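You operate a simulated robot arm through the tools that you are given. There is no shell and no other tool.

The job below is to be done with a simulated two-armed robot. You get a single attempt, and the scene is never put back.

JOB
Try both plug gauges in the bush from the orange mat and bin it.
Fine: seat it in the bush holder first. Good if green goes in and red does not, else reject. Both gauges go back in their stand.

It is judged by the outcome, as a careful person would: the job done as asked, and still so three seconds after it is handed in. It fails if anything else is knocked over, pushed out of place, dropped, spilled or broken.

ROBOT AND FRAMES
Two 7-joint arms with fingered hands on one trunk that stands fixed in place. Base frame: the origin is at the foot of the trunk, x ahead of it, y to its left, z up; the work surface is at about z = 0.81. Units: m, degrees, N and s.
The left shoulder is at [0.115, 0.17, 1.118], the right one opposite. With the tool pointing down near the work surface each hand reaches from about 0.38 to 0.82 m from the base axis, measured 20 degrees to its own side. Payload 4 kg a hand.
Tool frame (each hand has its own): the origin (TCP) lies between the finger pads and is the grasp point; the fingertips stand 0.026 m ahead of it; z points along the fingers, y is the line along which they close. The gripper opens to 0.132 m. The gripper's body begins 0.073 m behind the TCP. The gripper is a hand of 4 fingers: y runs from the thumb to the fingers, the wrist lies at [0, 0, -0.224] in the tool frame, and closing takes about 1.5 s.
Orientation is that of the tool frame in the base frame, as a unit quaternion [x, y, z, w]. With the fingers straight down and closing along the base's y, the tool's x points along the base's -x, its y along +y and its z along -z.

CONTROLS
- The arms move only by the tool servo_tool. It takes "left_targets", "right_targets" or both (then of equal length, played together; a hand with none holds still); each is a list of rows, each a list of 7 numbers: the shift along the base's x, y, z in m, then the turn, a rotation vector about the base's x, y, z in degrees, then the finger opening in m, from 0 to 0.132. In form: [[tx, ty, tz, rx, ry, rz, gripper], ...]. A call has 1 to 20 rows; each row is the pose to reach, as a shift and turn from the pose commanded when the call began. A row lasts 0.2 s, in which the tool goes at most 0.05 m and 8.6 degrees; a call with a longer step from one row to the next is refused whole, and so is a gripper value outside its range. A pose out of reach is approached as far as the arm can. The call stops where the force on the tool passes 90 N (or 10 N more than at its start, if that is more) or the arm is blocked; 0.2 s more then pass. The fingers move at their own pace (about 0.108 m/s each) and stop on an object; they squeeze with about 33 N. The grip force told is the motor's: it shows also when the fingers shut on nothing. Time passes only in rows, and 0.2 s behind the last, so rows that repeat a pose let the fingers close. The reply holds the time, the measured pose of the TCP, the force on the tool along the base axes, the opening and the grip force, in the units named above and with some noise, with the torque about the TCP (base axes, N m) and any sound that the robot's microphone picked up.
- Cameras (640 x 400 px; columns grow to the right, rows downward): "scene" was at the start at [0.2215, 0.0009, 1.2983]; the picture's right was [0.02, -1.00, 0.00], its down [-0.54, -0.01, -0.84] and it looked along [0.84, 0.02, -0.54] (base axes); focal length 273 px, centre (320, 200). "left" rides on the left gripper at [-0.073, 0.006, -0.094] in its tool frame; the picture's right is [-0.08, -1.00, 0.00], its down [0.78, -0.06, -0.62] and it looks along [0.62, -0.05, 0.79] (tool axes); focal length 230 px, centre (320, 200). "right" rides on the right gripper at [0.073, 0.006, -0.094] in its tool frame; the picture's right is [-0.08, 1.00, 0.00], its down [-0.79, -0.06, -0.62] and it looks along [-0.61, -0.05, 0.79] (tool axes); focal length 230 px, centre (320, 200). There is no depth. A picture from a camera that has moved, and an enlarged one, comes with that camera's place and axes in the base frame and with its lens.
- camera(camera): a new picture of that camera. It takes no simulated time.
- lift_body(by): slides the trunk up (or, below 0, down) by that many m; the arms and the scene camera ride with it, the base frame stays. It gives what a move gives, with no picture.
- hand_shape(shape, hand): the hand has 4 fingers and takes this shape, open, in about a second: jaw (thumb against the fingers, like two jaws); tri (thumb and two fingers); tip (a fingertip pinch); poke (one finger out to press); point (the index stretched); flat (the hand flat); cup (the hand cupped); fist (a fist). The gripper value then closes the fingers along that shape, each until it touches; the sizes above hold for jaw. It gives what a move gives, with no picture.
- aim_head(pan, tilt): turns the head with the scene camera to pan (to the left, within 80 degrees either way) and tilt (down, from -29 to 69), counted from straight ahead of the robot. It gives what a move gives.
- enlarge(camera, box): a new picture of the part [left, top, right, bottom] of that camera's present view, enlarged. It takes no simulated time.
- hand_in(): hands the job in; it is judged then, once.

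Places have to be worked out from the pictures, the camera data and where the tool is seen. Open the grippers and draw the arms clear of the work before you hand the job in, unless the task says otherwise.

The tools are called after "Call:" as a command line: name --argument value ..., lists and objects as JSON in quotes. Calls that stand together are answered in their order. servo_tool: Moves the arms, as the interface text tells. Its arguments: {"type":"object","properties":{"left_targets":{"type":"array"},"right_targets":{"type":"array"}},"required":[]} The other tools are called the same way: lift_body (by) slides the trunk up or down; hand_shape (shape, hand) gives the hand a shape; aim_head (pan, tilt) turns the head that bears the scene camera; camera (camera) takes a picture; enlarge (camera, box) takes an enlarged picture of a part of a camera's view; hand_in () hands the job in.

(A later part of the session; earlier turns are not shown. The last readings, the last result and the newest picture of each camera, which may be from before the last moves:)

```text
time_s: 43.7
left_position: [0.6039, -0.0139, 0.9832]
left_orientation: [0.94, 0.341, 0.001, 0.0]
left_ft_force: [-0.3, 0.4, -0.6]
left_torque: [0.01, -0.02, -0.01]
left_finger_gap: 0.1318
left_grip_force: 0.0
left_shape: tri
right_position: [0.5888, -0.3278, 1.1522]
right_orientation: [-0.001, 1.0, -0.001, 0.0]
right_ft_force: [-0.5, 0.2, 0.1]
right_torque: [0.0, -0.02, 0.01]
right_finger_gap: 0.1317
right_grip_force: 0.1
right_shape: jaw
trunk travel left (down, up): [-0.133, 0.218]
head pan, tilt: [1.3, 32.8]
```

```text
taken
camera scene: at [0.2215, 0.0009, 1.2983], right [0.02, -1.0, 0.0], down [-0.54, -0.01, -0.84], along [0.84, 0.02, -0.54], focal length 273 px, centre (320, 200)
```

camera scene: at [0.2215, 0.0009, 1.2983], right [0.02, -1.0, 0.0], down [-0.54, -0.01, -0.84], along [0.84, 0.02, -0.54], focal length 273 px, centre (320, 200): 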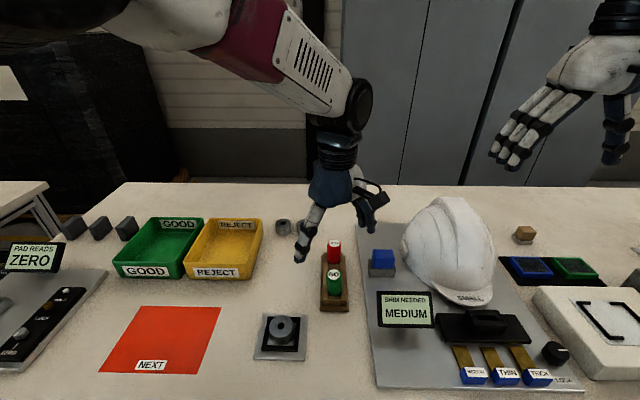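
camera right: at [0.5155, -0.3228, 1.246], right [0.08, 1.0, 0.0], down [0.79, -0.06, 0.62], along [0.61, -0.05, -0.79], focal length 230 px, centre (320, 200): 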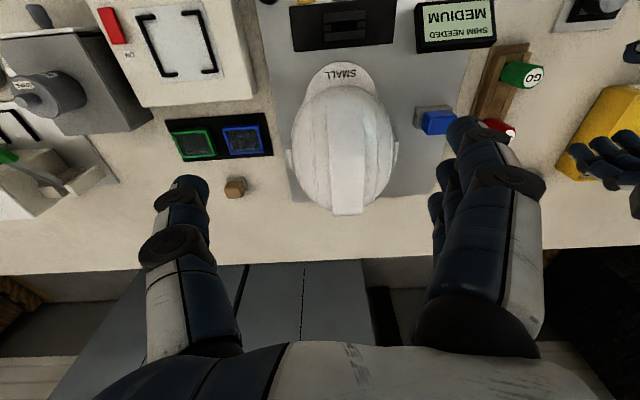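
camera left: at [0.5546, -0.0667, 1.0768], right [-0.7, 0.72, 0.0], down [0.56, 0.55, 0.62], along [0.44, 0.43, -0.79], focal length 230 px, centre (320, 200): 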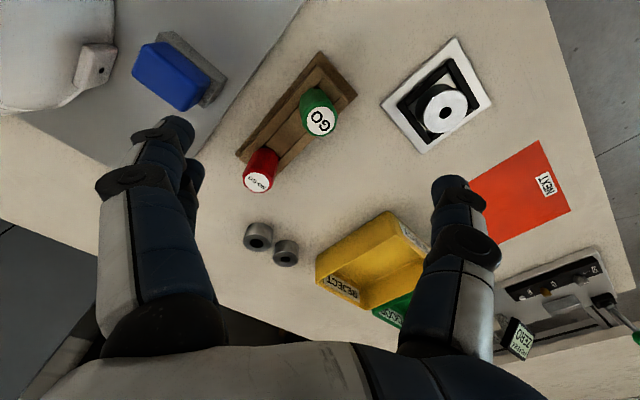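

In tri shape two fingers oppose the thumb. I close partly in the air, then fully, to see where the tips meet relative to the TCP.

Call:
servo_tool --left_targets '[[0, 0, 0, 0, 0, 0, 0.08], [0, 0, 0, 0, 0, 0, 0.05], [0, 0, 0, 0, 0, 0, 0.04], [0, 0, 0, 0, 0, 0, 0.035], [0, 0, 0, 0, 0, 0, 0.035]]'

Call:
camera --camera "left"

Call:
enlarge --camera "scene" --box '[280, 170, 400, 290]'

```text
time_s: 44.9
left_position: [0.6053, -0.0145, 0.9836]
left_orientation: [0.94, 0.341, 0.001, 0.0]
left_ft_force: [0.9, -0.4, -0.2]
left_torque: [0.0, 0.01, 0.02]
left_finger_gap: 0.0354
left_grip_force: 0.1
left_shape: tri
right_position: [0.5885, -0.3293, 1.1529]
right_orientation: [-0.002, 1.0, 0.0, 0.0]
right_ft_force: [0.3, 0.1, -0.1]
right_torque: [-0.03, 0.0, 0.03]
right_finger_gap: 0.1319
right_grip_force: 0.1
right_shape: jaw
trunk travel left (down, up): [-0.133, 0.218]
head pan, tilt: [1.3, 32.8]
```

```text
taken
camera left: at [0.5546, -0.0667, 1.0768], right [-0.7, 0.72, 0.0], down [0.56, 0.55, 0.62], along [0.44, 0.43, -0.79], focal length 230 px, centre (320, 200)
```

left: 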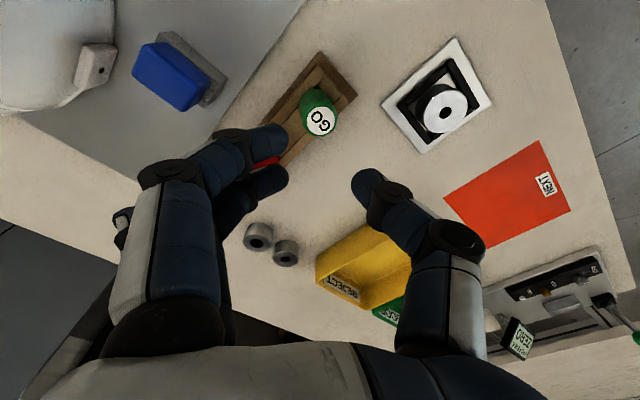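

```text
3.33 times, centred on (340, 230) of scene
camera zoom: at [0.2215, 0.0009, 1.2983], right [0.02, -1.0, 0.0], down [-0.54, -0.01, -0.84], along [0.84, 0.02, -0.54], focal length 911 px, centre (253, 100)
```

zoom: 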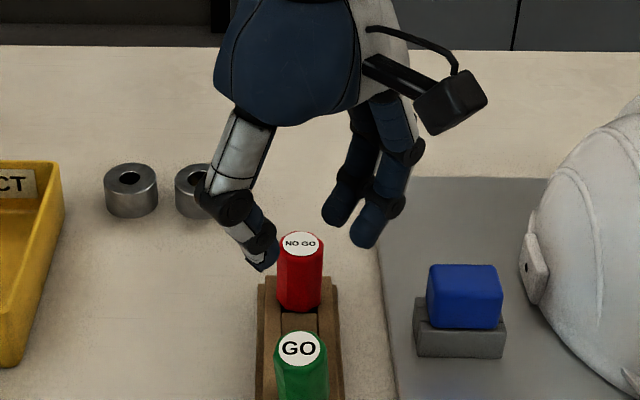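

In tri the thumb still faces only the middle finger, so one finger would be overpowered again. I look at the "tip" pinch shape.

Call:
hand_shape --shape "tip" --hand "left"

Call:
camera --camera "left"

Call:
servo_tool --left_targets '[[0, 0, 0, 0, 0, 0, 0.08], [0, 0, 0, 0, 0, 0, 0.05], [0, 0, 0, 0, 0, 0, 0.04], [0, 0, 0, 0, 0, 0, 0.035], [0, 0, 0, 0, 0, 0, 0.035]]'

Call:
camera --camera "left"

Call:
enlarge --camera "scene" --box '[280, 170, 400, 290]'

```text
time_s: 45.8
left_position: [0.6052, -0.0158, 0.9825]
left_orientation: [0.94, 0.341, 0.002, -0.001]
left_ft_force: [-0.1, 0.8, -0.7]
left_torque: [-0.05, -0.02, -0.01]
left_finger_gap: 0.132
left_grip_force: 0.0
left_shape: tip
right_position: [0.5888, -0.3275, 1.1521]
right_orientation: [0.0, 1.0, -0.001, 0.0]
right_ft_force: [0.3, -0.6, 0.2]
right_torque: [-0.03, 0.0, 0.03]
right_finger_gap: 0.1319
right_grip_force: 0.1
right_shape: jaw
trunk travel left (down, up): [-0.133, 0.218]
head pan, tilt: [1.3, 32.8]
```

```text
taken
camera left: at [0.5546, -0.0667, 1.0768], right [-0.7, 0.72, 0.0], down [0.56, 0.55, 0.62], along [0.44, 0.43, -0.79], focal length 230 px, centre (320, 200)
```

left: 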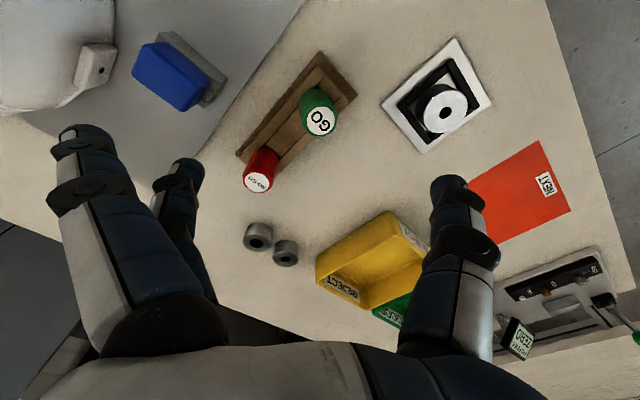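

```text
time_s: 47.0
left_position: [0.6052, -0.0155, 0.9821]
left_orientation: [0.94, 0.341, 0.0, -0.001]
left_ft_force: [-0.2, 0.6, -1.0]
left_torque: [-0.01, 0.03, -0.01]
left_finger_gap: 0.0356
left_grip_force: 0.1
left_shape: tip
right_position: [0.5893, -0.3279, 1.152]
right_orientation: [-0.001, 1.0, 0.0, 0.0]
right_ft_force: [-0.4, -0.5, -0.3]
right_torque: [-0.01, 0.01, 0.02]
right_finger_gap: 0.1321
right_grip_force: 0.0
right_shape: jaw
trunk travel left (down, up): [-0.133, 0.218]
head pan, tilt: [1.3, 32.8]
```

```text
taken
camera left: at [0.5546, -0.0667, 1.0768], right [-0.7, 0.72, 0.0], down [0.56, 0.55, 0.62], along [0.44, 0.43, -0.79], focal length 230 px, centre (320, 200)
```

left: 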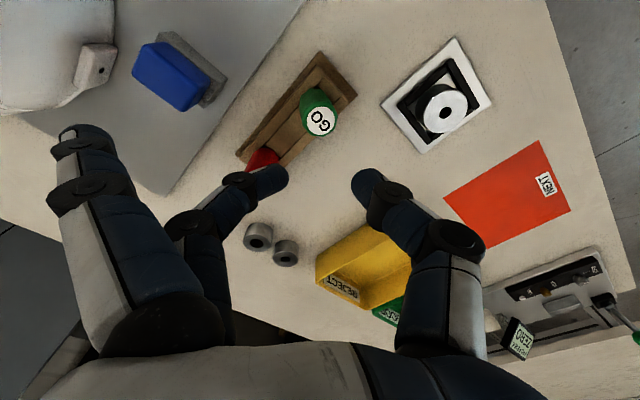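

```text
3.33 times, centred on (340, 230) of scene
camera zoom: at [0.2215, 0.0009, 1.2983], right [0.02, -1.0, 0.0], down [-0.54, -0.01, -0.84], along [0.84, 0.02, -0.54], focal length 911 px, centre (253, 100)
```

zoom: 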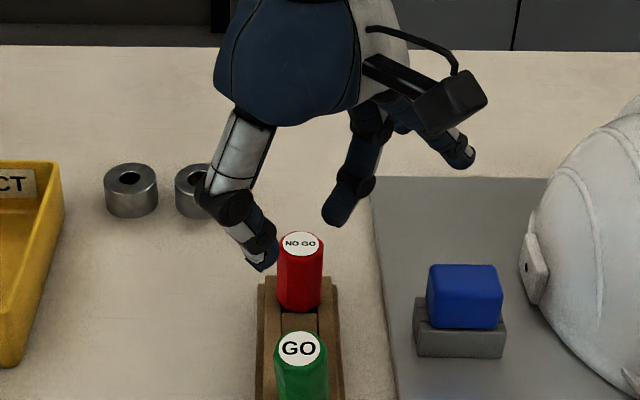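

Tip gives a clean thumb–middle pinch, but its splayed index finger would hit the blue block at this yaw. The right hand at its own yaw would point that finger into free space instead, so I retire the left hand and test the right arm's reach over the stand.

Call:
servo_tool --left_targets '[[-0.005, 0.03, 0.02, 0, 0, 6.5, 0.08], [-0.015, 0.065, 0.04, 0, 0, 13, 0.08], [-0.025, 0.1, 0.06, 0, 0, 19.5, 0.08], [-0.035, 0.135, 0.07, 0, 0, 26, 0.08], [-0.045, 0.17, 0.07, 0, 0, 32.5, 0.08], [-0.06, 0.205, 0.07, 0, 0, 39, 0.08], [-0.07, 0.24, 0.07, 0, 0, 45.5, 0.08], [-0.08, 0.275, 0.07, 0, 0, 52, 0.08], [-0.09, 0.3, 0.07, 0, 0, 58.5, 0.08], [-0.1, 0.318, 0.07, 0, 0, 65, 0.08], [-0.1, 0.318, 0.07, 0, 0, 65, 0.08]]'

Call:
servo_tool --right_targets '[[0.002, 0.03, -0.01, 0, 0, 0, 0.132], [0.004, 0.065, -0.03, 0, 0, 0, 0.132], [0.006, 0.1, -0.05, 0, 0, 0, 0.132], [0.008, 0.135, -0.07, 0, 0, 0, 0.132], [0.01, 0.17, -0.09, 0, 0, 0, 0.132], [0.012, 0.205, -0.11, 0, 0, 0, 0.132], [0.014, 0.24, -0.13, 0, 0, 0, 0.132], [0.016, 0.275, -0.15, 0, 0, 0, 0.132], [0.018, 0.307, -0.15, 0, 0, 0, 0.132], [0.018, 0.307, -0.15, 0, 0, 0, 0.132], [0.018, 0.307, -0.15, 0, 0, 0, 0.132]]'

Call:
camera --camera "scene"

Call:
camera --camera "right"

```text
time_s: 49.4
left_position: [0.5035, 0.301, 1.0525]
left_orientation: [0.609, 0.793, 0.0, -0.001]
left_ft_force: [-0.1, 0.9, -0.3]
left_torque: [-0.02, 0.02, -0.02]
left_finger_gap: 0.0792
left_grip_force: 0.0
left_shape: tip
right_position: [0.5886, -0.3286, 1.1523]
right_orientation: [-0.002, 1.0, 0.0, -0.001]
right_ft_force: [-0.1, -0.1, -0.8]
right_torque: [-0.02, 0.01, 0.03]
right_finger_gap: 0.1319
right_grip_force: 0.0
right_shape: jaw
trunk travel left (down, up): [-0.133, 0.218]
head pan, tilt: [1.3, 32.8]
```

```text
time_s: 51.8
left_position: [0.5032, 0.3031, 1.0537]
left_orientation: [0.61, 0.792, 0.0, 0.0]
left_ft_force: [-0.3, -0.2, 0.7]
left_torque: [0.01, 0.0, -0.03]
left_finger_gap: 0.0793
left_grip_force: 0.0
left_shape: tip
right_position: [0.6063, -0.0217, 1.0013]
right_orientation: [-0.002, 1.0, 0.0, -0.001]
right_ft_force: [0.7, 0.5, -0.3]
right_torque: [0.03, 0.03, 0.05]
right_finger_gap: 0.132
right_grip_force: 0.0
right_shape: jaw
trunk travel left (down, up): [-0.133, 0.218]
head pan, tilt: [1.3, 32.8]
```

```text
taken
camera scene: at [0.2215, 0.001, 1.2983], right [0.02, -1.0, 0.0], down [-0.54, -0.01, -0.84], along [0.84, 0.02, -0.54], focal length 273 px, centre (320, 200)
```

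scene: 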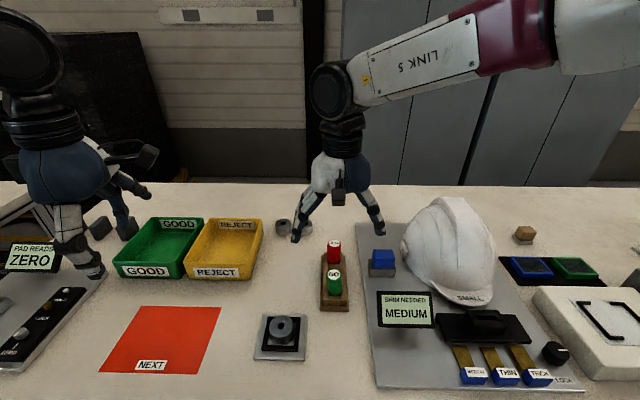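

```text
taken
camera right: at [0.5331, -0.0163, 1.0952], right [0.08, 1.0, 0.0], down [0.79, -0.06, 0.62], along [0.61, -0.05, -0.79], focal length 230 px, centre (320, 200)
```

right: 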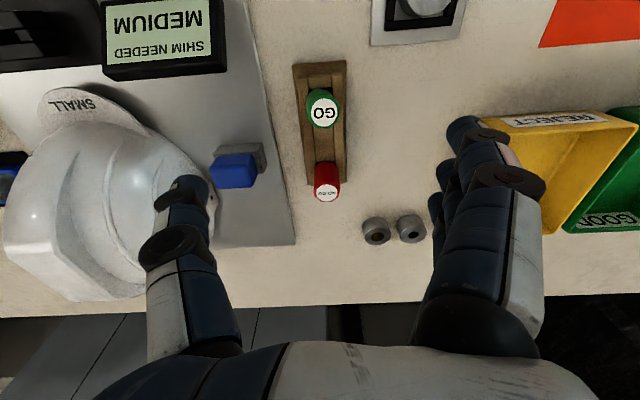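

The right arm tracks exactly over the stand. I test it over the holder too, at a safe height above the bush.

Call:
servo_tool --right_targets '[[-0.02, 0.02, 0, 0, 0, 0, 0.1], [-0.04, 0.045, -0.01, 0, 0, 0, 0.1], [-0.06, 0.07, -0.03, 0, 0, 0, 0.1], [-0.08, 0.09, -0.05, 0, 0, 0, 0.1], [-0.0925, 0.1, -0.07, 0, 0, 0, 0.1], [-0.0925, 0.1, -0.09, 0, 0, 0, 0.1], [-0.0925, 0.1, -0.09, 0, 0, 0, 0.1], [-0.0925, 0.1, -0.09, 0, 0, 0, 0.1]]'

Call:
camera --camera "right"

```text
time_s: 53.6
left_position: [0.503, 0.3025, 1.0535]
left_orientation: [0.61, 0.792, 0.001, 0.0]
left_ft_force: [0.2, -0.7, -0.6]
left_torque: [-0.01, -0.01, 0.01]
left_finger_gap: 0.0794
left_grip_force: 0.0
left_shape: tip
right_position: [0.5135, 0.0781, 0.9118]
right_orientation: [-0.001, 1.0, 0.001, -0.001]
right_ft_force: [0.4, 0.7, 0.1]
right_torque: [0.02, -0.02, 0.01]
right_finger_gap: 0.1005
right_grip_force: 0.0
right_shape: jaw
trunk travel left (down, up): [-0.133, 0.218]
head pan, tilt: [1.3, 32.8]
```

```text
taken
camera right: at [0.4408, 0.0831, 1.0053], right [0.08, 1.0, 0.0], down [0.79, -0.06, 0.62], along [0.61, -0.05, -0.79], focal length 230 px, centre (320, 200)
```

right: 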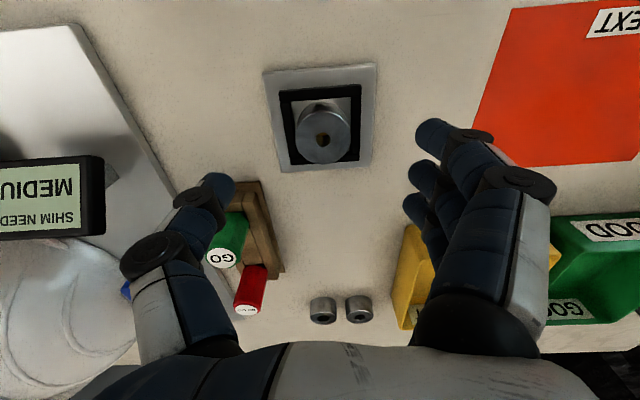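

The right arm reaches both spots at this yaw. I raise it, go back above the GO gauge, set the tip pinch there, and look.

Call:
servo_tool --right_targets '[[0, 0, 0.03, 0, 0, 0, 0.1], [0, 0, 0.07, 0, 0, 0, 0.1], [0.03, -0.03, 0.09, 0, 0, 0, 0.1], [0.06, -0.065, 0.09, 0, 0, 0, 0.1], [0.0925, -0.099, 0.09, 0, 0, 0, 0.1], [0.0925, -0.099, 0.09, 0, 0, 0, 0.1]]'

Call:
hand_shape --shape "tip" --hand "right"

Call:
servo_tool --right_targets '[[0, 0, 0, 0, 0, 0, 0.09], [0, 0, -0.02, 0, 0, 0, 0.07], [0, 0, -0.04, 0, 0, 0, 0.06], [0, 0, -0.05, 0, 0, 0, 0.06], [0, 0, -0.05, 0, 0, 0, 0.06]]'

Call:
camera --camera "right"

Call:
enlarge --camera "scene" --box '[260, 190, 420, 320]'

```text
time_s: 55.0
left_position: [0.5029, 0.3021, 1.0543]
left_orientation: [0.609, 0.793, 0.0, 0.0]
left_ft_force: [0.3, 0.2, 0.5]
left_torque: [0.01, 0.01, -0.01]
left_finger_gap: 0.0792
left_grip_force: 0.1
left_shape: tip
right_position: [0.608, -0.0215, 1.0004]
right_orientation: [-0.001, 1.0, 0.0, 0.0]
right_ft_force: [0.7, -1.0, -0.2]
right_torque: [0.0, 0.01, 0.0]
right_finger_gap: 0.1002
right_grip_force: 0.1
right_shape: jaw
trunk travel left (down, up): [-0.133, 0.218]
head pan, tilt: [1.3, 32.8]
```

```text
time_s: 55.9
left_position: [0.5035, 0.3022, 1.0524]
left_orientation: [0.609, 0.793, 0.001, 0.0]
left_ft_force: [-0.4, 0.1, 0.1]
left_torque: [-0.01, -0.01, -0.03]
left_finger_gap: 0.0797
left_grip_force: 0.1
left_shape: tip
right_position: [0.6074, -0.0203, 1.0018]
right_orientation: [-0.001, 1.0, 0.0, 0.0]
right_ft_force: [0.4, 0.5, -0.2]
right_torque: [0.0, 0.0, 0.02]
right_finger_gap: 0.1321
right_grip_force: 0.0
right_shape: tip
trunk travel left (down, up): [-0.133, 0.218]
head pan, tilt: [1.3, 32.8]
```

```text
time_s: 57.1
left_position: [0.5036, 0.3019, 1.0535]
left_orientation: [0.609, 0.793, 0.001, 0.0]
left_ft_force: [-0.3, -0.1, -0.1]
left_torque: [0.0, 0.0, 0.01]
left_finger_gap: 0.0794
left_grip_force: 0.1
left_shape: tip
right_position: [0.6085, -0.0193, 0.9496]
right_orientation: [0.0, 1.0, 0.0, 0.0]
right_ft_force: [0.5, 0.2, -0.3]
right_torque: [-0.01, 0.04, 0.0]
right_finger_gap: 0.0605
right_grip_force: 0.0
right_shape: tip
trunk travel left (down, up): [-0.133, 0.218]
head pan, tilt: [1.3, 32.8]
```

```text
taken
camera right: at [0.5336, -0.015, 1.0451], right [0.08, 1.0, 0.0], down [0.79, -0.06, 0.62], along [0.61, -0.05, -0.79], focal length 230 px, centre (320, 200)
```

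right: 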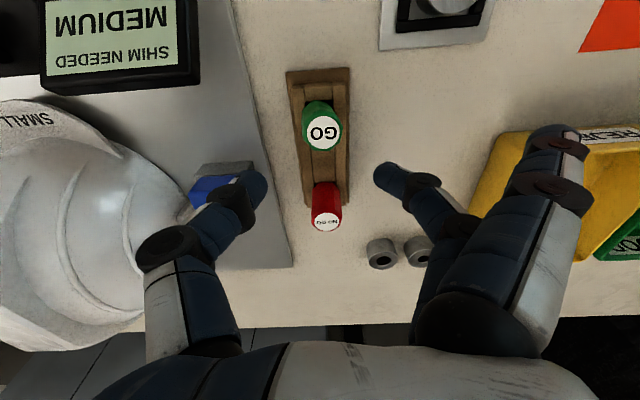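

```text
3.08 times, centred on (340, 255) of scene
camera zoom: at [0.2214, 0.0009, 1.2984], right [0.02, -1.0, 0.0], down [-0.54, -0.01, -0.84], along [0.84, 0.02, -0.54], focal length 841 px, centre (258, 31)
```

zoom: 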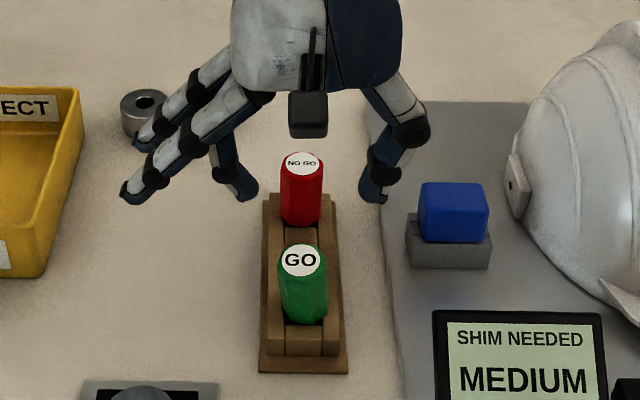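

The pinch fingers straddle the GO gauge, with the splayed fingers over free table. The gauge leans about 5 mm toward −x at its top, so I aim at its mid-height centre and descend.

Call:
servo_tool --right_targets '[[-0.001, 0, -0.02, 0, 0, 0, 0.06], [-0.002, 0.0005, -0.04, 0, 0, 0, 0.06], [-0.002, 0.0005, -0.06, 0, 0, 0, 0.06], [-0.002, 0.0005, -0.075, 0, 0, 0, 0.06], [-0.002, 0.0005, -0.0885, 0, 0, 0, 0.06], [-0.002, 0.0005, -0.0885, 0, 0, 0, 0.06]]'

Call:
camera --camera "right"

Call:
enlarge --camera "scene" --box '[285, 225, 385, 315]'

```text
time_s: 58.5
left_position: [0.5038, 0.3014, 1.0538]
left_orientation: [0.61, 0.792, 0.001, 0.0]
left_ft_force: [0.7, 0.0, 0.5]
left_torque: [-0.02, -0.03, 0.01]
left_finger_gap: 0.0795
left_grip_force: 0.1
left_shape: tip
right_position: [0.6044, -0.0189, 0.8625]
right_orientation: [-0.001, 1.0, 0.0, 0.0]
right_ft_force: [-0.6, 0.0, 0.0]
right_torque: [0.0, -0.03, -0.01]
right_finger_gap: 0.0609
right_grip_force: 0.0
right_shape: tip
trunk travel left (down, up): [-0.133, 0.218]
head pan, tilt: [1.3, 32.8]
```

```text
taken
camera right: at [0.5313, -0.0143, 0.9567], right [0.08, 1.0, 0.0], down [0.79, -0.06, 0.62], along [0.61, -0.05, -0.79], focal length 230 px, centre (320, 200)
```

right: 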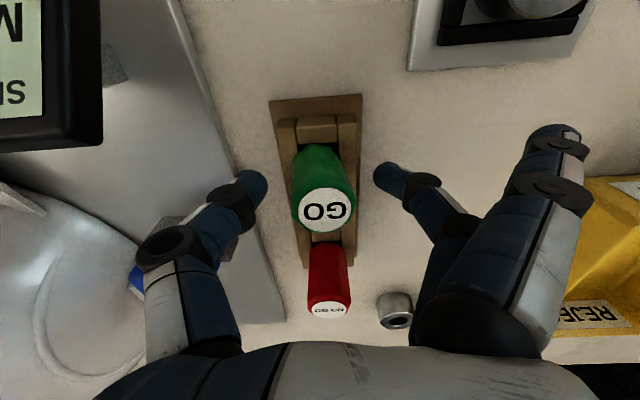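

```text
4.44 times, centred on (335, 270) of scene
camera zoom: at [0.2213, 0.0009, 1.2984], right [0.02, -1.0, 0.0], down [-0.54, -0.01, -0.84], along [0.84, 0.02, -0.54], focal length 1214 px, centre (253, -111)
```

zoom: 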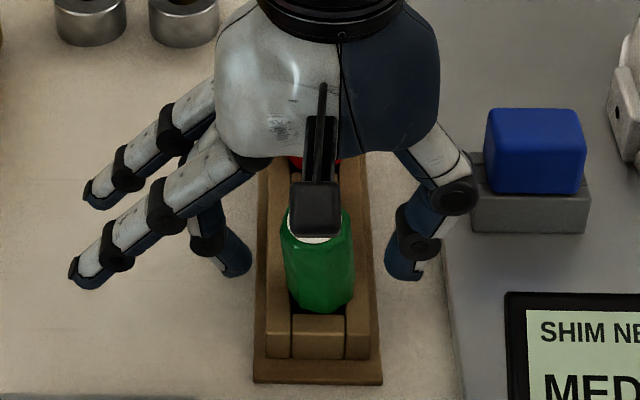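

The handle is nearly midway between thumb and middle finger. I close in stages to 34 mm first to see which side touches.

Call:
servo_tool --right_targets '[[0, 0, 0, 0, 0, 0, 0.05], [0, 0, 0, 0, 0, 0, 0.042], [0, 0, 0, 0, 0, 0, 0.036], [0, 0, 0, 0, 0, 0, 0.034], [0, 0, 0, 0, 0, 0, 0.034]]'

Call:
enlarge --camera "right" --box '[220, 90, 420, 240]'

Call:
enlarge --camera "scene" --box '[305, 255, 365, 310]'

```text
time_s: 59.7
left_position: [0.5039, 0.3023, 1.052]
left_orientation: [0.609, 0.793, 0.001, -0.001]
left_ft_force: [-0.3, 0.2, -0.8]
left_torque: [0.0, 0.02, 0.02]
left_finger_gap: 0.0798
left_grip_force: 0.2
left_shape: tip
right_position: [0.6048, -0.0198, 0.8625]
right_orientation: [-0.001, 1.0, 0.0, 0.0]
right_ft_force: [-0.8, -0.3, 0.4]
right_torque: [0.02, 0.01, 0.01]
right_finger_gap: 0.0345
right_grip_force: 0.0
right_shape: tip
trunk travel left (down, up): [-0.133, 0.218]
head pan, tilt: [1.3, 32.8]
```

```text
2.67 times, centred on (320, 165) of right
camera zoom: at [0.5314, -0.0143, 0.9567], right [0.08, 1.0, 0.0], down [0.79, -0.06, 0.62], along [0.61, -0.05, -0.79], focal length 614 px, centre (320, 293)
```

zoom: 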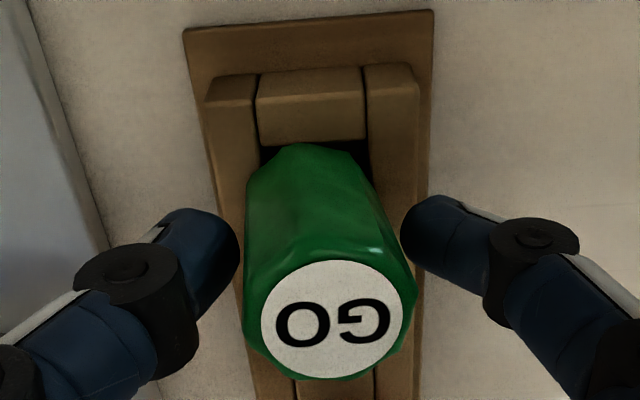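

```text
7.27 times, centred on (335, 282) of scene
camera zoom: at [0.2215, 0.0009, 1.2983], right [0.02, -1.0, 0.0], down [-0.54, -0.01, -0.84], along [0.84, 0.02, -0.54], focal length 1987 px, centre (211, -400)
```

zoom: 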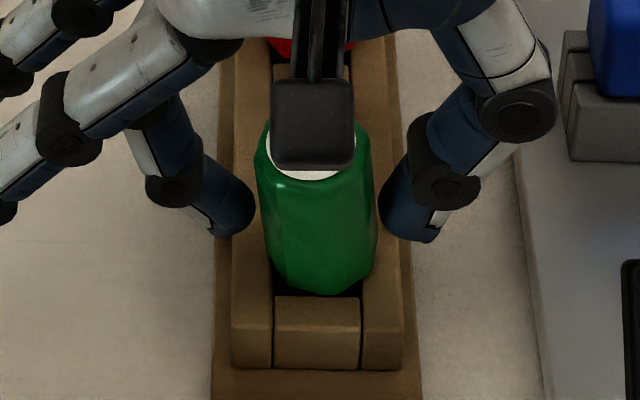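

Thumb and finger are both within a millimetre or two of the handle sides, so it is well centred. I close the pinch fully.

Call:
servo_tool --right_targets '[[0, 0, 0, 0, 0, 0, 0.031], [0, 0, 0, 0, 0, 0, 0.029], [0, 0, 0, 0, 0, 0, 0.027], [0, 0, 0, 0, 0, 0, 0.025], [0, 0, 0, 0, 0, 0, 0.02], [0, 0, 0, 0, 0, 0, 0.02]]'

Call:
enlarge --camera "right" --box '[220, 90, 420, 240]'

Call:
enlarge --camera "scene" --box '[305, 255, 365, 310]'

```text
time_s: 61.1
left_position: [0.5038, 0.3024, 1.0535]
left_orientation: [0.61, 0.793, 0.001, -0.001]
left_ft_force: [0.1, 0.0, 0.3]
left_torque: [0.0, -0.01, -0.02]
left_finger_gap: 0.0794
left_grip_force: 0.2
left_shape: tip
right_position: [0.6054, -0.019, 0.8629]
right_orientation: [0.0, 1.0, 0.001, 0.0]
right_ft_force: [-0.3, 0.6, 0.4]
right_torque: [0.01, 0.03, 0.01]
right_finger_gap: 0.0245
right_grip_force: 33.0
right_shape: tip
trunk travel left (down, up): [-0.133, 0.218]
head pan, tilt: [1.3, 32.8]
```

```text
2.67 times, centred on (320, 165) of right
camera zoom: at [0.5314, -0.0143, 0.9566], right [0.08, 1.0, 0.0], down [0.79, -0.06, 0.62], along [0.61, -0.05, -0.79], focal length 614 px, centre (320, 293)
```

zoom: 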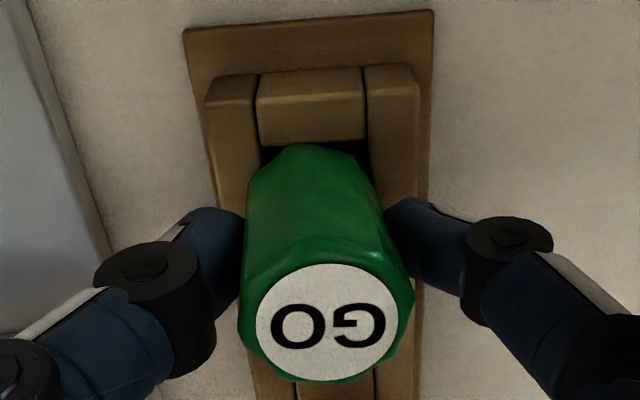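

```text
7.27 times, centred on (335, 282) of scene
camera zoom: at [0.2215, 0.0009, 1.2983], right [0.02, -1.0, 0.0], down [-0.54, -0.01, -0.84], along [0.84, 0.02, -0.54], focal length 1987 px, centre (211, -400)
```

zoom: 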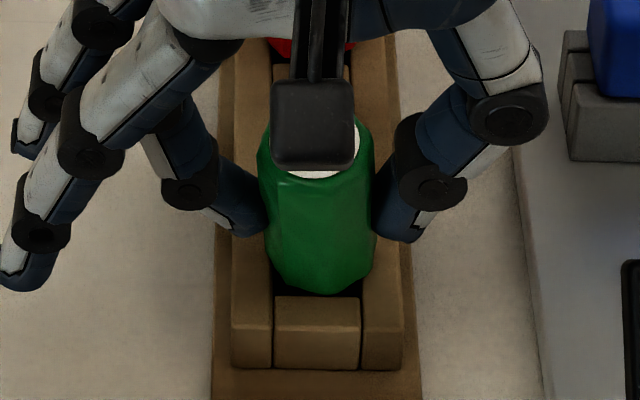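

The GO gauge is pinched at 33 N, still leaning a few degrees. I lift it straight out of the stand and look at its tilt and pin.

Call:
servo_tool --right_targets '[[0, 0, 0.006, 0, 0, 0, 0.015], [0, 0, 0.014, 0, 0, 0, 0.015], [0, 0, 0.025, 0, 0, 0, 0.015], [0, 0, 0.04, 0, 0, 0, 0.015], [0, 0, 0.06, 0, 0, 0, 0.015], [0, 0, 0.06, 0, 0, 0, 0.015]]'

Call:
enlarge --camera "right" --box '[220, 90, 420, 240]'

Call:
enlarge --camera "scene" --box '[305, 225, 365, 295]'

Call:
camera --camera "left"

```text
time_s: 62.5
left_position: [0.504, 0.3029, 1.0518]
left_orientation: [0.609, 0.793, 0.001, 0.0]
left_ft_force: [0.2, 0.6, -0.3]
left_torque: [0.01, 0.02, 0.02]
left_finger_gap: 0.0792
left_grip_force: 0.0
left_shape: tip
right_position: [0.605, -0.0204, 0.9235]
right_orientation: [-0.001, 1.0, 0.0, -0.001]
right_ft_force: [0.5, -0.2, -0.1]
right_torque: [-0.02, 0.02, -0.01]
right_finger_gap: 0.0248
right_grip_force: 32.8
right_shape: tip
trunk travel left (down, up): [-0.133, 0.218]
head pan, tilt: [1.3, 32.8]
```

```text
2.67 times, centred on (320, 165) of right
camera zoom: at [0.5321, -0.014, 1.0175], right [0.08, 1.0, 0.0], down [0.79, -0.06, 0.62], along [0.61, -0.05, -0.79], focal length 614 px, centre (320, 293)
```

zoom: 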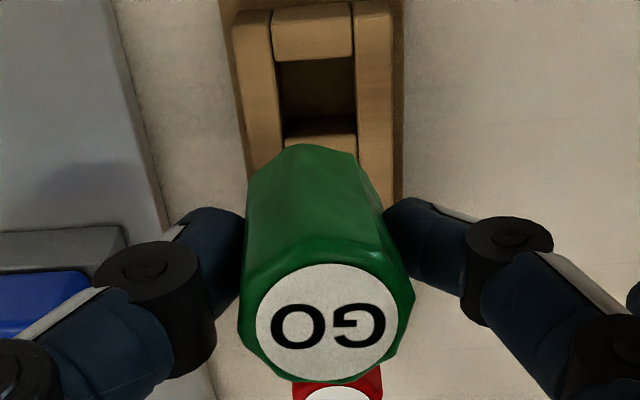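

```text
5.71 times, centred on (335, 260) of scene
camera zoom: at [0.2218, 0.0009, 1.2982], right [0.02, -1.0, 0.0], down [-0.54, -0.01, -0.84], along [0.84, 0.02, -0.54], focal length 1561 px, centre (234, -143)
```

zoom: 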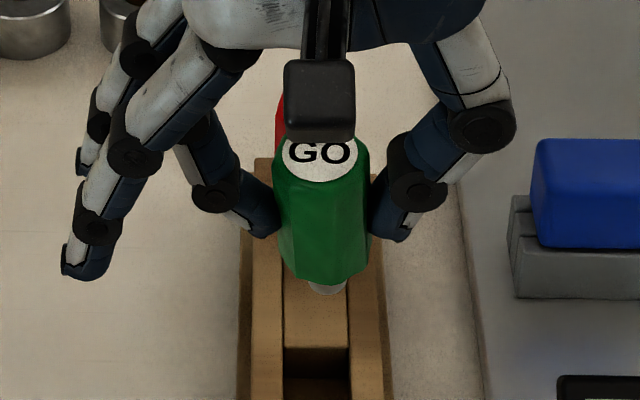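

```text
taken
camera left: at [0.5308, 0.2329, 1.1467], right [-0.94, -0.33, 0.0], down [-0.26, 0.74, 0.62], along [-0.2, 0.58, -0.79], focal length 230 px, centre (320, 200)
```

left: 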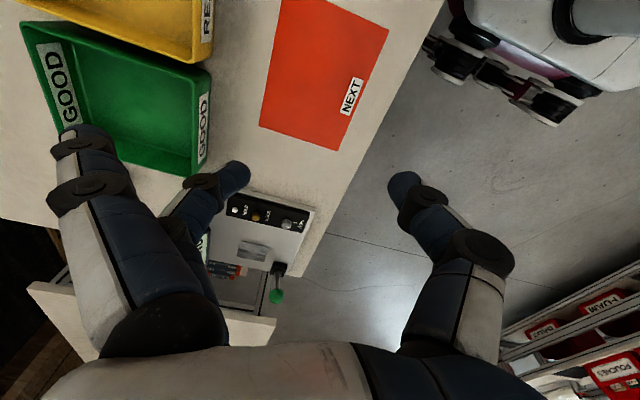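

The gauge is out with its steel pin showing below. From the right camera it leans about 5° toward −x and 4–5° toward +y, so I rotate the hand the other way and raise it, then measure again.

Call:
servo_tool --right_targets '[[0, 0, 0.01, 2.2, 2.5, 0, 0.015], [0, 0, 0.02, 4.5, 5, 0, 0.015], [0, 0, 0.03, 4.5, 5, 0, 0.015], [0, 0, 0.03, 4.5, 5, 0, 0.015]]'

Call:
enlarge --camera "right" --box '[240, 100, 400, 240]'

Call:
enlarge --camera "scene" --box '[305, 205, 365, 275]'

```text
time_s: 63.5
left_position: [0.5038, 0.3025, 1.0537]
left_orientation: [0.61, 0.793, 0.0, 0.0]
left_ft_force: [-0.4, -0.4, -0.1]
left_torque: [-0.04, 0.02, 0.01]
left_finger_gap: 0.0797
left_grip_force: 0.1
left_shape: tip
right_position: [0.6051, -0.019, 0.9524]
right_orientation: [-0.001, 0.998, 0.039, -0.045]
right_ft_force: [-0.5, -0.2, -0.8]
right_torque: [0.03, -0.02, -0.02]
right_finger_gap: 0.0246
right_grip_force: 32.5
right_shape: tip
trunk travel left (down, up): [-0.133, 0.218]
head pan, tilt: [1.3, 32.8]
```

```text
2.86 times, centred on (320, 170) of right
camera zoom: at [0.5403, -0.0216, 1.0528], right [0.08, 0.99, 0.07], down [0.84, -0.11, 0.54], along [0.54, 0.02, -0.84], focal length 657 px, centre (320, 286)
```

zoom: 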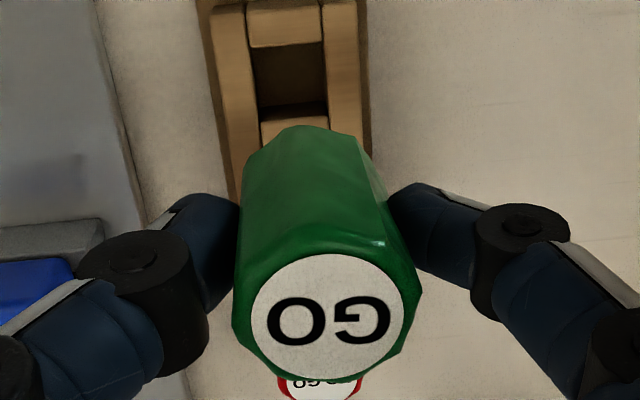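

```text
5.71 times, centred on (335, 240) of scene
camera zoom: at [0.2217, 0.0009, 1.2982], right [0.02, -1.0, 0.0], down [-0.54, -0.01, -0.84], along [0.84, 0.02, -0.54], focal length 1561 px, centre (234, -29)
```

zoom: 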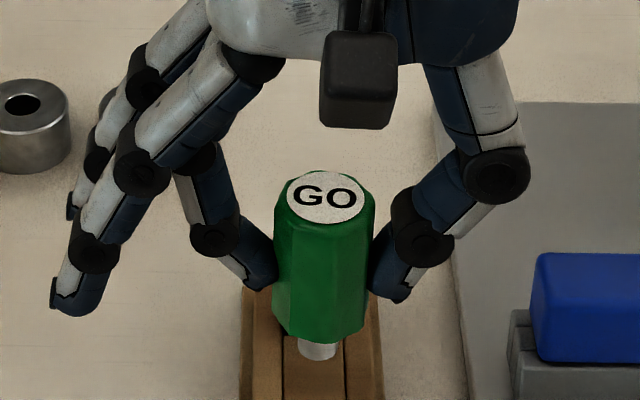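

In the scene view the gauge now looks upright. I zoom in more to measure any residual lean.

Call:
enlarge --camera "scene" --box '[322, 228, 348, 244]'

Call:
enlarge --camera "scene" --box '[318, 234, 352, 272]'

```text
16.00 times, centred on (335, 236) of scene
camera zoom: at [0.2217, 0.0009, 1.2982], right [0.02, -1.0, 0.0], down [-0.54, -0.01, -0.84], along [0.84, 0.02, -0.54], focal length 4371 px, centre (80, -376)
```

zoom: 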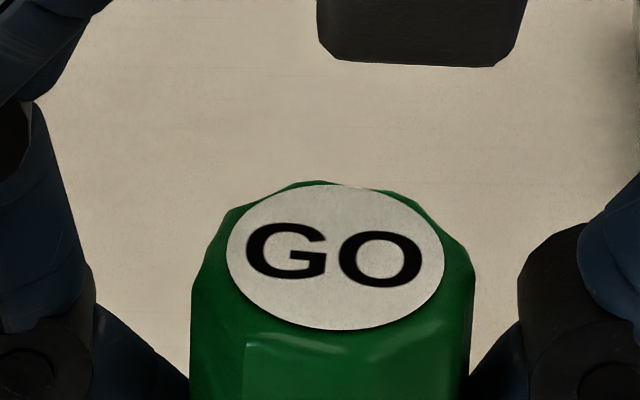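

```text
10.53 times, centred on (335, 253) of scene
camera zoom: at [0.2217, 0.0009, 1.2982], right [0.02, -1.0, 0.0], down [-0.54, -0.01, -0.84], along [0.84, 0.02, -0.54], focal length 2876 px, centre (162, -358)
```

zoom: 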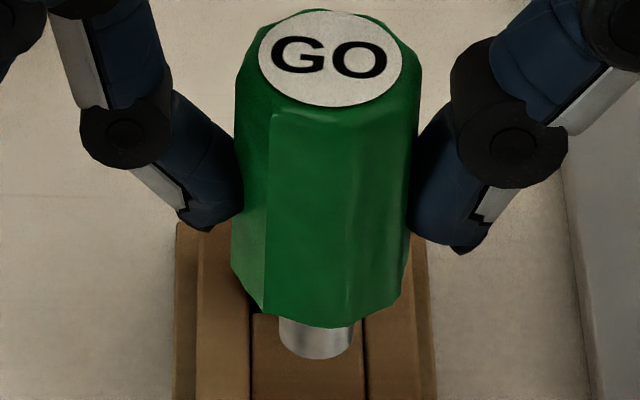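

The residual lean is about half a degree. I zoom in on the pin tip and the bore to compare diameters and to get the pin's offset from the TCP.

Call:
enlarge --camera "scene" --box '[326, 260, 346, 272]'

Call:
enlarge --camera "scene" --box '[272, 318, 292, 330]'

```text
16.00 times, centred on (336, 266) of scene
camera zoom: at [0.2217, 0.0009, 1.2982], right [0.02, -1.0, 0.0], down [-0.54, -0.01, -0.84], along [0.84, 0.02, -0.54], focal length 4371 px, centre (64, -856)
```

zoom: 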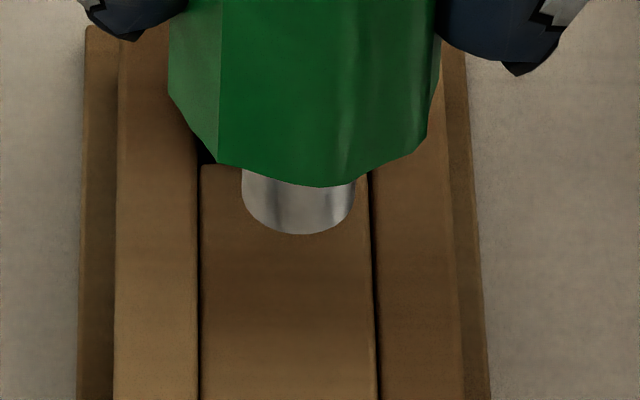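

```text
16.00 times, centred on (282, 324) of scene
camera zoom: at [0.2217, 0.0009, 1.2982], right [0.02, -1.0, 0.0], down [-0.54, -0.01, -0.84], along [0.84, 0.02, -0.54], focal length 4371 px, centre (928, -1784)
```

zoom: 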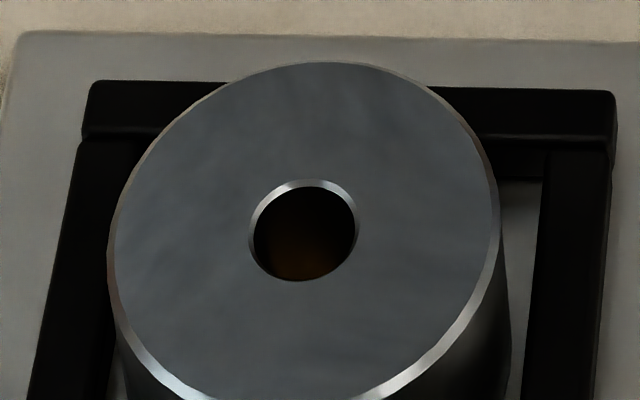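

By eye the GO pin (≈13.8 mm) looks wider than the bore (≈12 mm), but I will try it properly. I carry it over the bush, moving the left hand further aside at the same time.

Call:
servo_tool --left_targets '[[0, 0.01, 0.0, 0, 0, 0, 0.08], [0, 0.025, 0.0, 0, 0, 0, 0.08], [0, 0.04, 0.0, 0, 0, 0, 0.08], [0, 0.055, 0.0, 0, 0, 0, 0.08], [0, 0.07, 0.0, 0, 0, 0, 0.08], [0, 0.08, 0.0, 0, 0, 0, 0.08], [0, 0.08, 0.0, 0, 0, 0, 0.08], [0, 0.08, 0.0, 0, 0, 0, 0.08]]' --right_targets '[[-0.005, 0.002, 0.005, -0.5, 0, 0, 0.015], [-0.02, 0.02, 0.005, -0.5, 0, 0, 0.015], [-0.04, 0.045, 0.005, -0.5, 0, 0, 0.015], [-0.06, 0.07, 0.005, -0.5, 0, 0, 0.015], [-0.08, 0.09, 0, -0.5, 0, 0, 0.015], [-0.088, 0.0992, -0.01, -0.5, 0, 0, 0.015], [-0.088, 0.0992, -0.02, -0.5, 0, 0, 0.015], [-0.088, 0.0992, -0.02, -0.5, 0, 0, 0.015]]'

Call:
enlarge --camera "scene" --box '[240, 270, 340, 350]'

Call:
enlarge --camera "right" --box '[220, 60, 420, 240]'

```text
time_s: 65.3
left_position: [0.504, 0.382, 1.0536]
left_orientation: [0.609, 0.793, 0.0, -0.001]
left_ft_force: [-1.1, -0.4, 0.2]
left_torque: [0.0, 0.0, 0.03]
left_finger_gap: 0.0794
left_grip_force: 0.0
left_shape: tip
right_position: [0.5162, 0.0794, 0.9326]
right_orientation: [0.0, 0.998, 0.036, -0.044]
right_ft_force: [-0.7, -0.5, -0.2]
right_torque: [0.01, -0.03, -0.01]
right_finger_gap: 0.0244
right_grip_force: 32.9
right_shape: tip
trunk travel left (down, up): [-0.133, 0.218]
head pan, tilt: [1.3, 32.8]
```

```text
5.00 times, centred on (290, 310) of scene
camera zoom: at [0.2214, 0.0009, 1.2983], right [0.02, -1.0, 0.0], down [-0.54, -0.01, -0.84], along [0.84, 0.02, -0.54], focal length 1366 px, centre (470, -350)
```

zoom: 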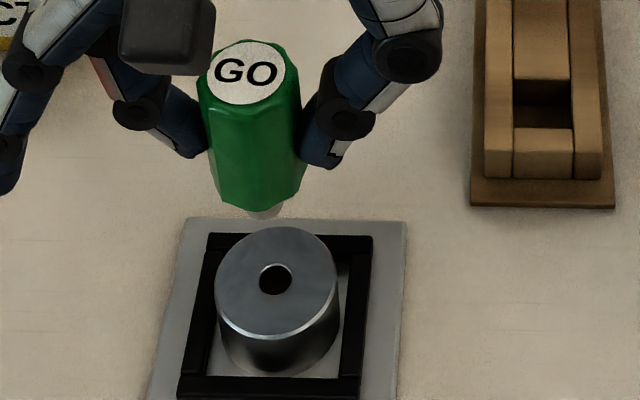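

```text
2.22 times, centred on (320, 150) of right
camera zoom: at [0.4514, 0.0785, 1.0333], right [0.08, 0.99, 0.06], down [0.84, -0.1, 0.54], along [0.54, 0.01, -0.84], focal length 511 px, centre (320, 311)
```

zoom: 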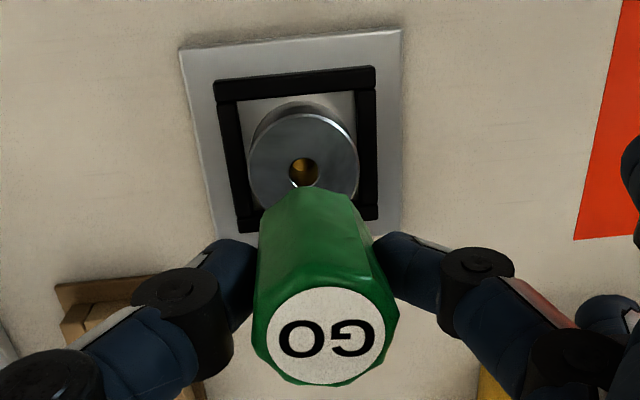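

The gauge is over the bush. I lower it so the pin tip is about 8 mm above the bore, and look.

Call:
servo_tool --right_targets '[[0, 0, -0.012, 0, 0, 0, 0.015], [0, 0, -0.024, 0, 0, 0, 0.015], [0, 0, -0.036, 0, 0, 0, 0.015], [0, 0, -0.038, 0, 0, 0, 0.015], [0, 0, -0.038, 0, 0, 0, 0.015]]'

Call:
enlarge --camera "scene" --box '[256, 295, 312, 345]'

Call:
enlarge --camera "right" --box '[260, 90, 380, 180]'

```text
time_s: 66.5
left_position: [0.5047, 0.3818, 1.0523]
left_orientation: [0.609, 0.793, 0.001, 0.0]
left_ft_force: [0.3, 0.1, -0.6]
left_torque: [0.01, 0.01, 0.03]
left_finger_gap: 0.0792
left_grip_force: 0.0
left_shape: tip
right_position: [0.5183, 0.0799, 0.8949]
right_orientation: [-0.001, 0.998, 0.036, -0.044]
right_ft_force: [0.0, -0.2, -0.2]
right_torque: [0.03, -0.02, 0.02]
right_finger_gap: 0.025
right_grip_force: 33.1
right_shape: tip
trunk travel left (down, up): [-0.133, 0.218]
head pan, tilt: [1.3, 32.8]
```

```text
8.00 times, centred on (284, 320) of scene
camera zoom: at [0.2216, 0.0009, 1.2983], right [0.02, -1.0, 0.0], down [-0.54, -0.01, -0.84], along [0.84, 0.02, -0.54], focal length 2186 px, centre (608, -760)
```

zoom: 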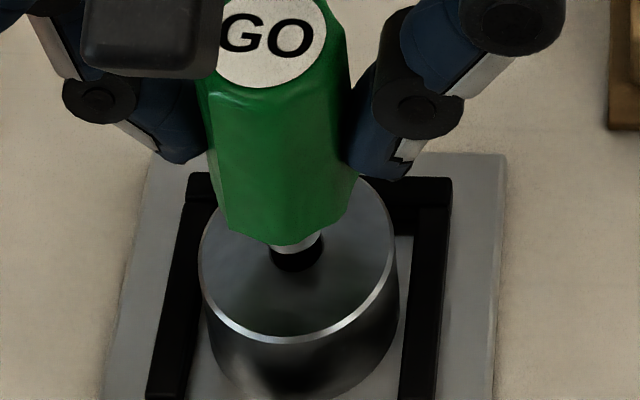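

```text
4.44 times, centred on (320, 135) of right
camera zoom: at [0.4521, 0.0785, 0.9949], right [0.08, 0.99, 0.06], down [0.84, -0.1, 0.54], along [0.54, 0.01, -0.84], focal length 1022 px, centre (320, 489)
```

zoom: 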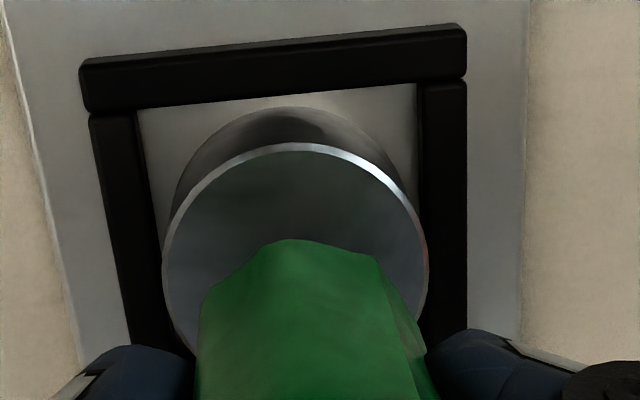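

The pin tip and bore are now both visible side by side; I zoom in on them.

Call:
enlarge --camera "scene" --box '[274, 319, 294, 334]'

```text
16.00 times, centred on (284, 326) of scene
camera zoom: at [0.2216, 0.0009, 1.2983], right [0.02, -1.0, 0.0], down [-0.54, -0.01, -0.84], along [0.84, 0.02, -0.54], focal length 4371 px, centre (896, -1824)
```

zoom: 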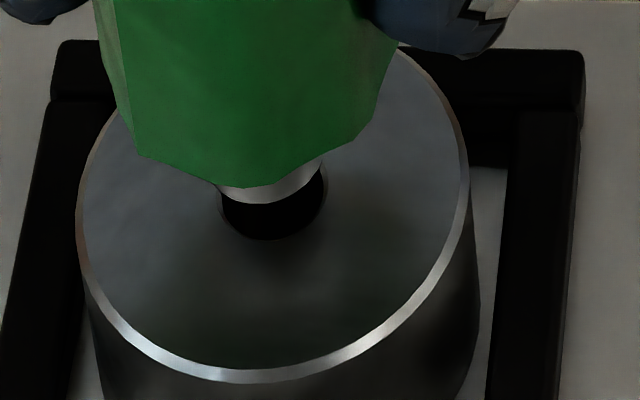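

Pin and bore are nearly aligned, with the pin about 0.4 mm toward −y. I correct that and lower to about 2 mm above the bore for a finer look.

Call:
servo_tool --right_targets '[[0, 0.0004, -0.003, 0, 0, 0, 0.015], [0, 0.0004, -0.006, 0, 0, 0, 0.015], [0, 0.0004, -0.006, 0, 0, 0, 0.015]]'

Call:
enlarge --camera "scene" --box '[274, 319, 294, 334]'

```text
time_s: 67.3
left_position: [0.5039, 0.3817, 1.053]
left_orientation: [0.61, 0.792, 0.0, -0.001]
left_ft_force: [0.3, 0.1, -0.2]
left_torque: [-0.03, -0.04, 0.02]
left_finger_gap: 0.0794
left_grip_force: 0.0
left_shape: tip
right_position: [0.5172, 0.0809, 0.8895]
right_orientation: [0.0, 0.998, 0.036, -0.044]
right_ft_force: [-0.6, 0.7, -0.6]
right_torque: [-0.03, 0.03, 0.01]
right_finger_gap: 0.0246
right_grip_force: 32.7
right_shape: tip
trunk travel left (down, up): [-0.133, 0.218]
head pan, tilt: [1.3, 32.8]
```

```text
16.00 times, centred on (284, 326) of scene
camera zoom: at [0.2215, 0.0009, 1.2983], right [0.02, -1.0, 0.0], down [-0.54, -0.01, -0.84], along [0.84, 0.02, -0.54], focal length 4371 px, centre (896, -1824)
```

zoom: 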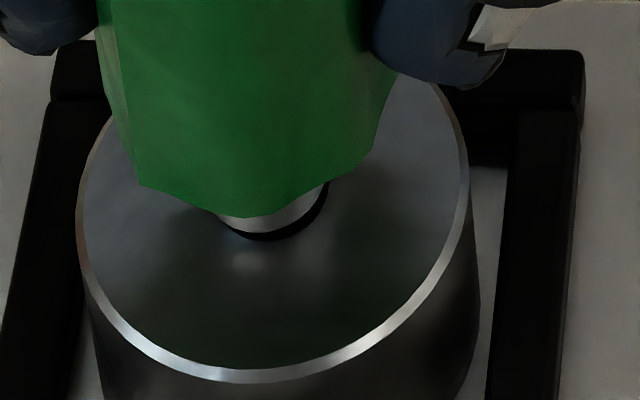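

The pin is about 3 mm above and nearly concentric. I lower in 1 mm steps and watch for contact.

Call:
servo_tool --right_targets '[[0, 0, -0.001, 0, 0, 0, 0.015], [0, 0, -0.002, 0, 0, 0, 0.015], [0, 0, -0.002, 0, 0, 0, 0.015]]'

Call:
servo_tool --right_targets '[[0, 0, -0.001, 0, 0, 0, 0.015], [0, 0, -0.001, 0, 0, 0, 0.015]]'

Call:
servo_tool --right_targets '[[0, 0, -0.001, 0, 0, 0, 0.015], [0, 0, -0.001, 0, 0, 0, 0.015]]'

Call:
enlarge --camera "scene" --box '[274, 319, 294, 334]'

```text
time_s: 68.1
left_position: [0.5037, 0.3816, 1.0533]
left_orientation: [0.61, 0.793, 0.0, -0.001]
left_ft_force: [0.3, -0.5, 0.4]
left_torque: [0.0, 0.0, -0.04]
left_finger_gap: 0.0798
left_grip_force: 0.2
left_shape: tip
right_position: [0.5168, 0.0797, 0.8874]
right_orientation: [-0.001, 0.998, 0.035, -0.044]
right_ft_force: [0.0, -0.5, 0.7]
right_torque: [0.0, 0.04, -0.02]
right_finger_gap: 0.0248
right_grip_force: 33.3
right_shape: tip
trunk travel left (down, up): [-0.133, 0.218]
head pan, tilt: [1.3, 32.8]
```

```text
time_s: 68.7
left_position: [0.504, 0.3811, 1.0534]
left_orientation: [0.609, 0.793, 0.001, 0.0]
left_ft_force: [0.5, 0.2, -0.3]
left_torque: [0.0, -0.06, -0.01]
left_finger_gap: 0.0794
left_grip_force: 0.0
left_shape: tip
right_position: [0.5157, 0.0811, 0.8864]
right_orientation: [0.0, 0.998, 0.036, -0.044]
right_ft_force: [-0.3, -1.1, 5.6]
right_torque: [-0.07, 0.02, -0.02]
right_finger_gap: 0.0248
right_grip_force: 33.4
right_shape: tip
trunk travel left (down, up): [-0.133, 0.218]
head pan, tilt: [1.3, 32.8]
```

```text
time_s: 69.3
left_position: [0.5049, 0.3805, 1.0535]
left_orientation: [0.61, 0.792, 0.002, 0.0]
left_ft_force: [-1.3, 0.1, 0.2]
left_torque: [-0.03, 0.02, -0.03]
left_finger_gap: 0.0796
left_grip_force: 0.1
left_shape: tip
right_position: [0.5167, 0.0812, 0.887]
right_orientation: [0.0, 0.998, 0.035, -0.043]
right_ft_force: [0.6, -1.2, 11.7]
right_torque: [-0.07, -0.02, 0.02]
right_finger_gap: 0.0252
right_grip_force: 33.2
right_shape: tip
trunk travel left (down, up): [-0.133, 0.218]
head pan, tilt: [1.3, 32.8]
```

```text
16.00 times, centred on (284, 326) of scene
camera zoom: at [0.2206, 0.0006, 1.2986], right [0.02, -1.0, 0.0], down [-0.54, -0.01, -0.84], along [0.84, 0.02, -0.54], focal length 4371 px, centre (896, -1824)
```

zoom: 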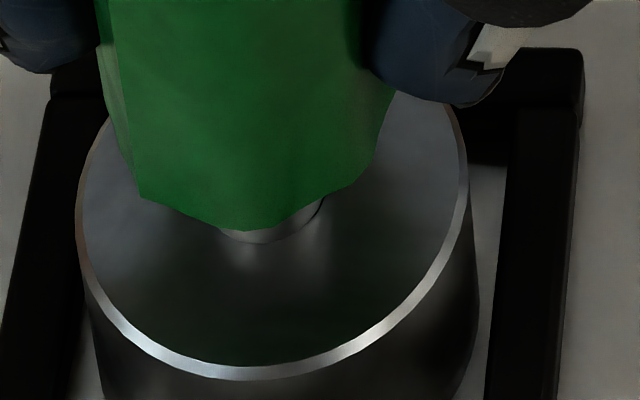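

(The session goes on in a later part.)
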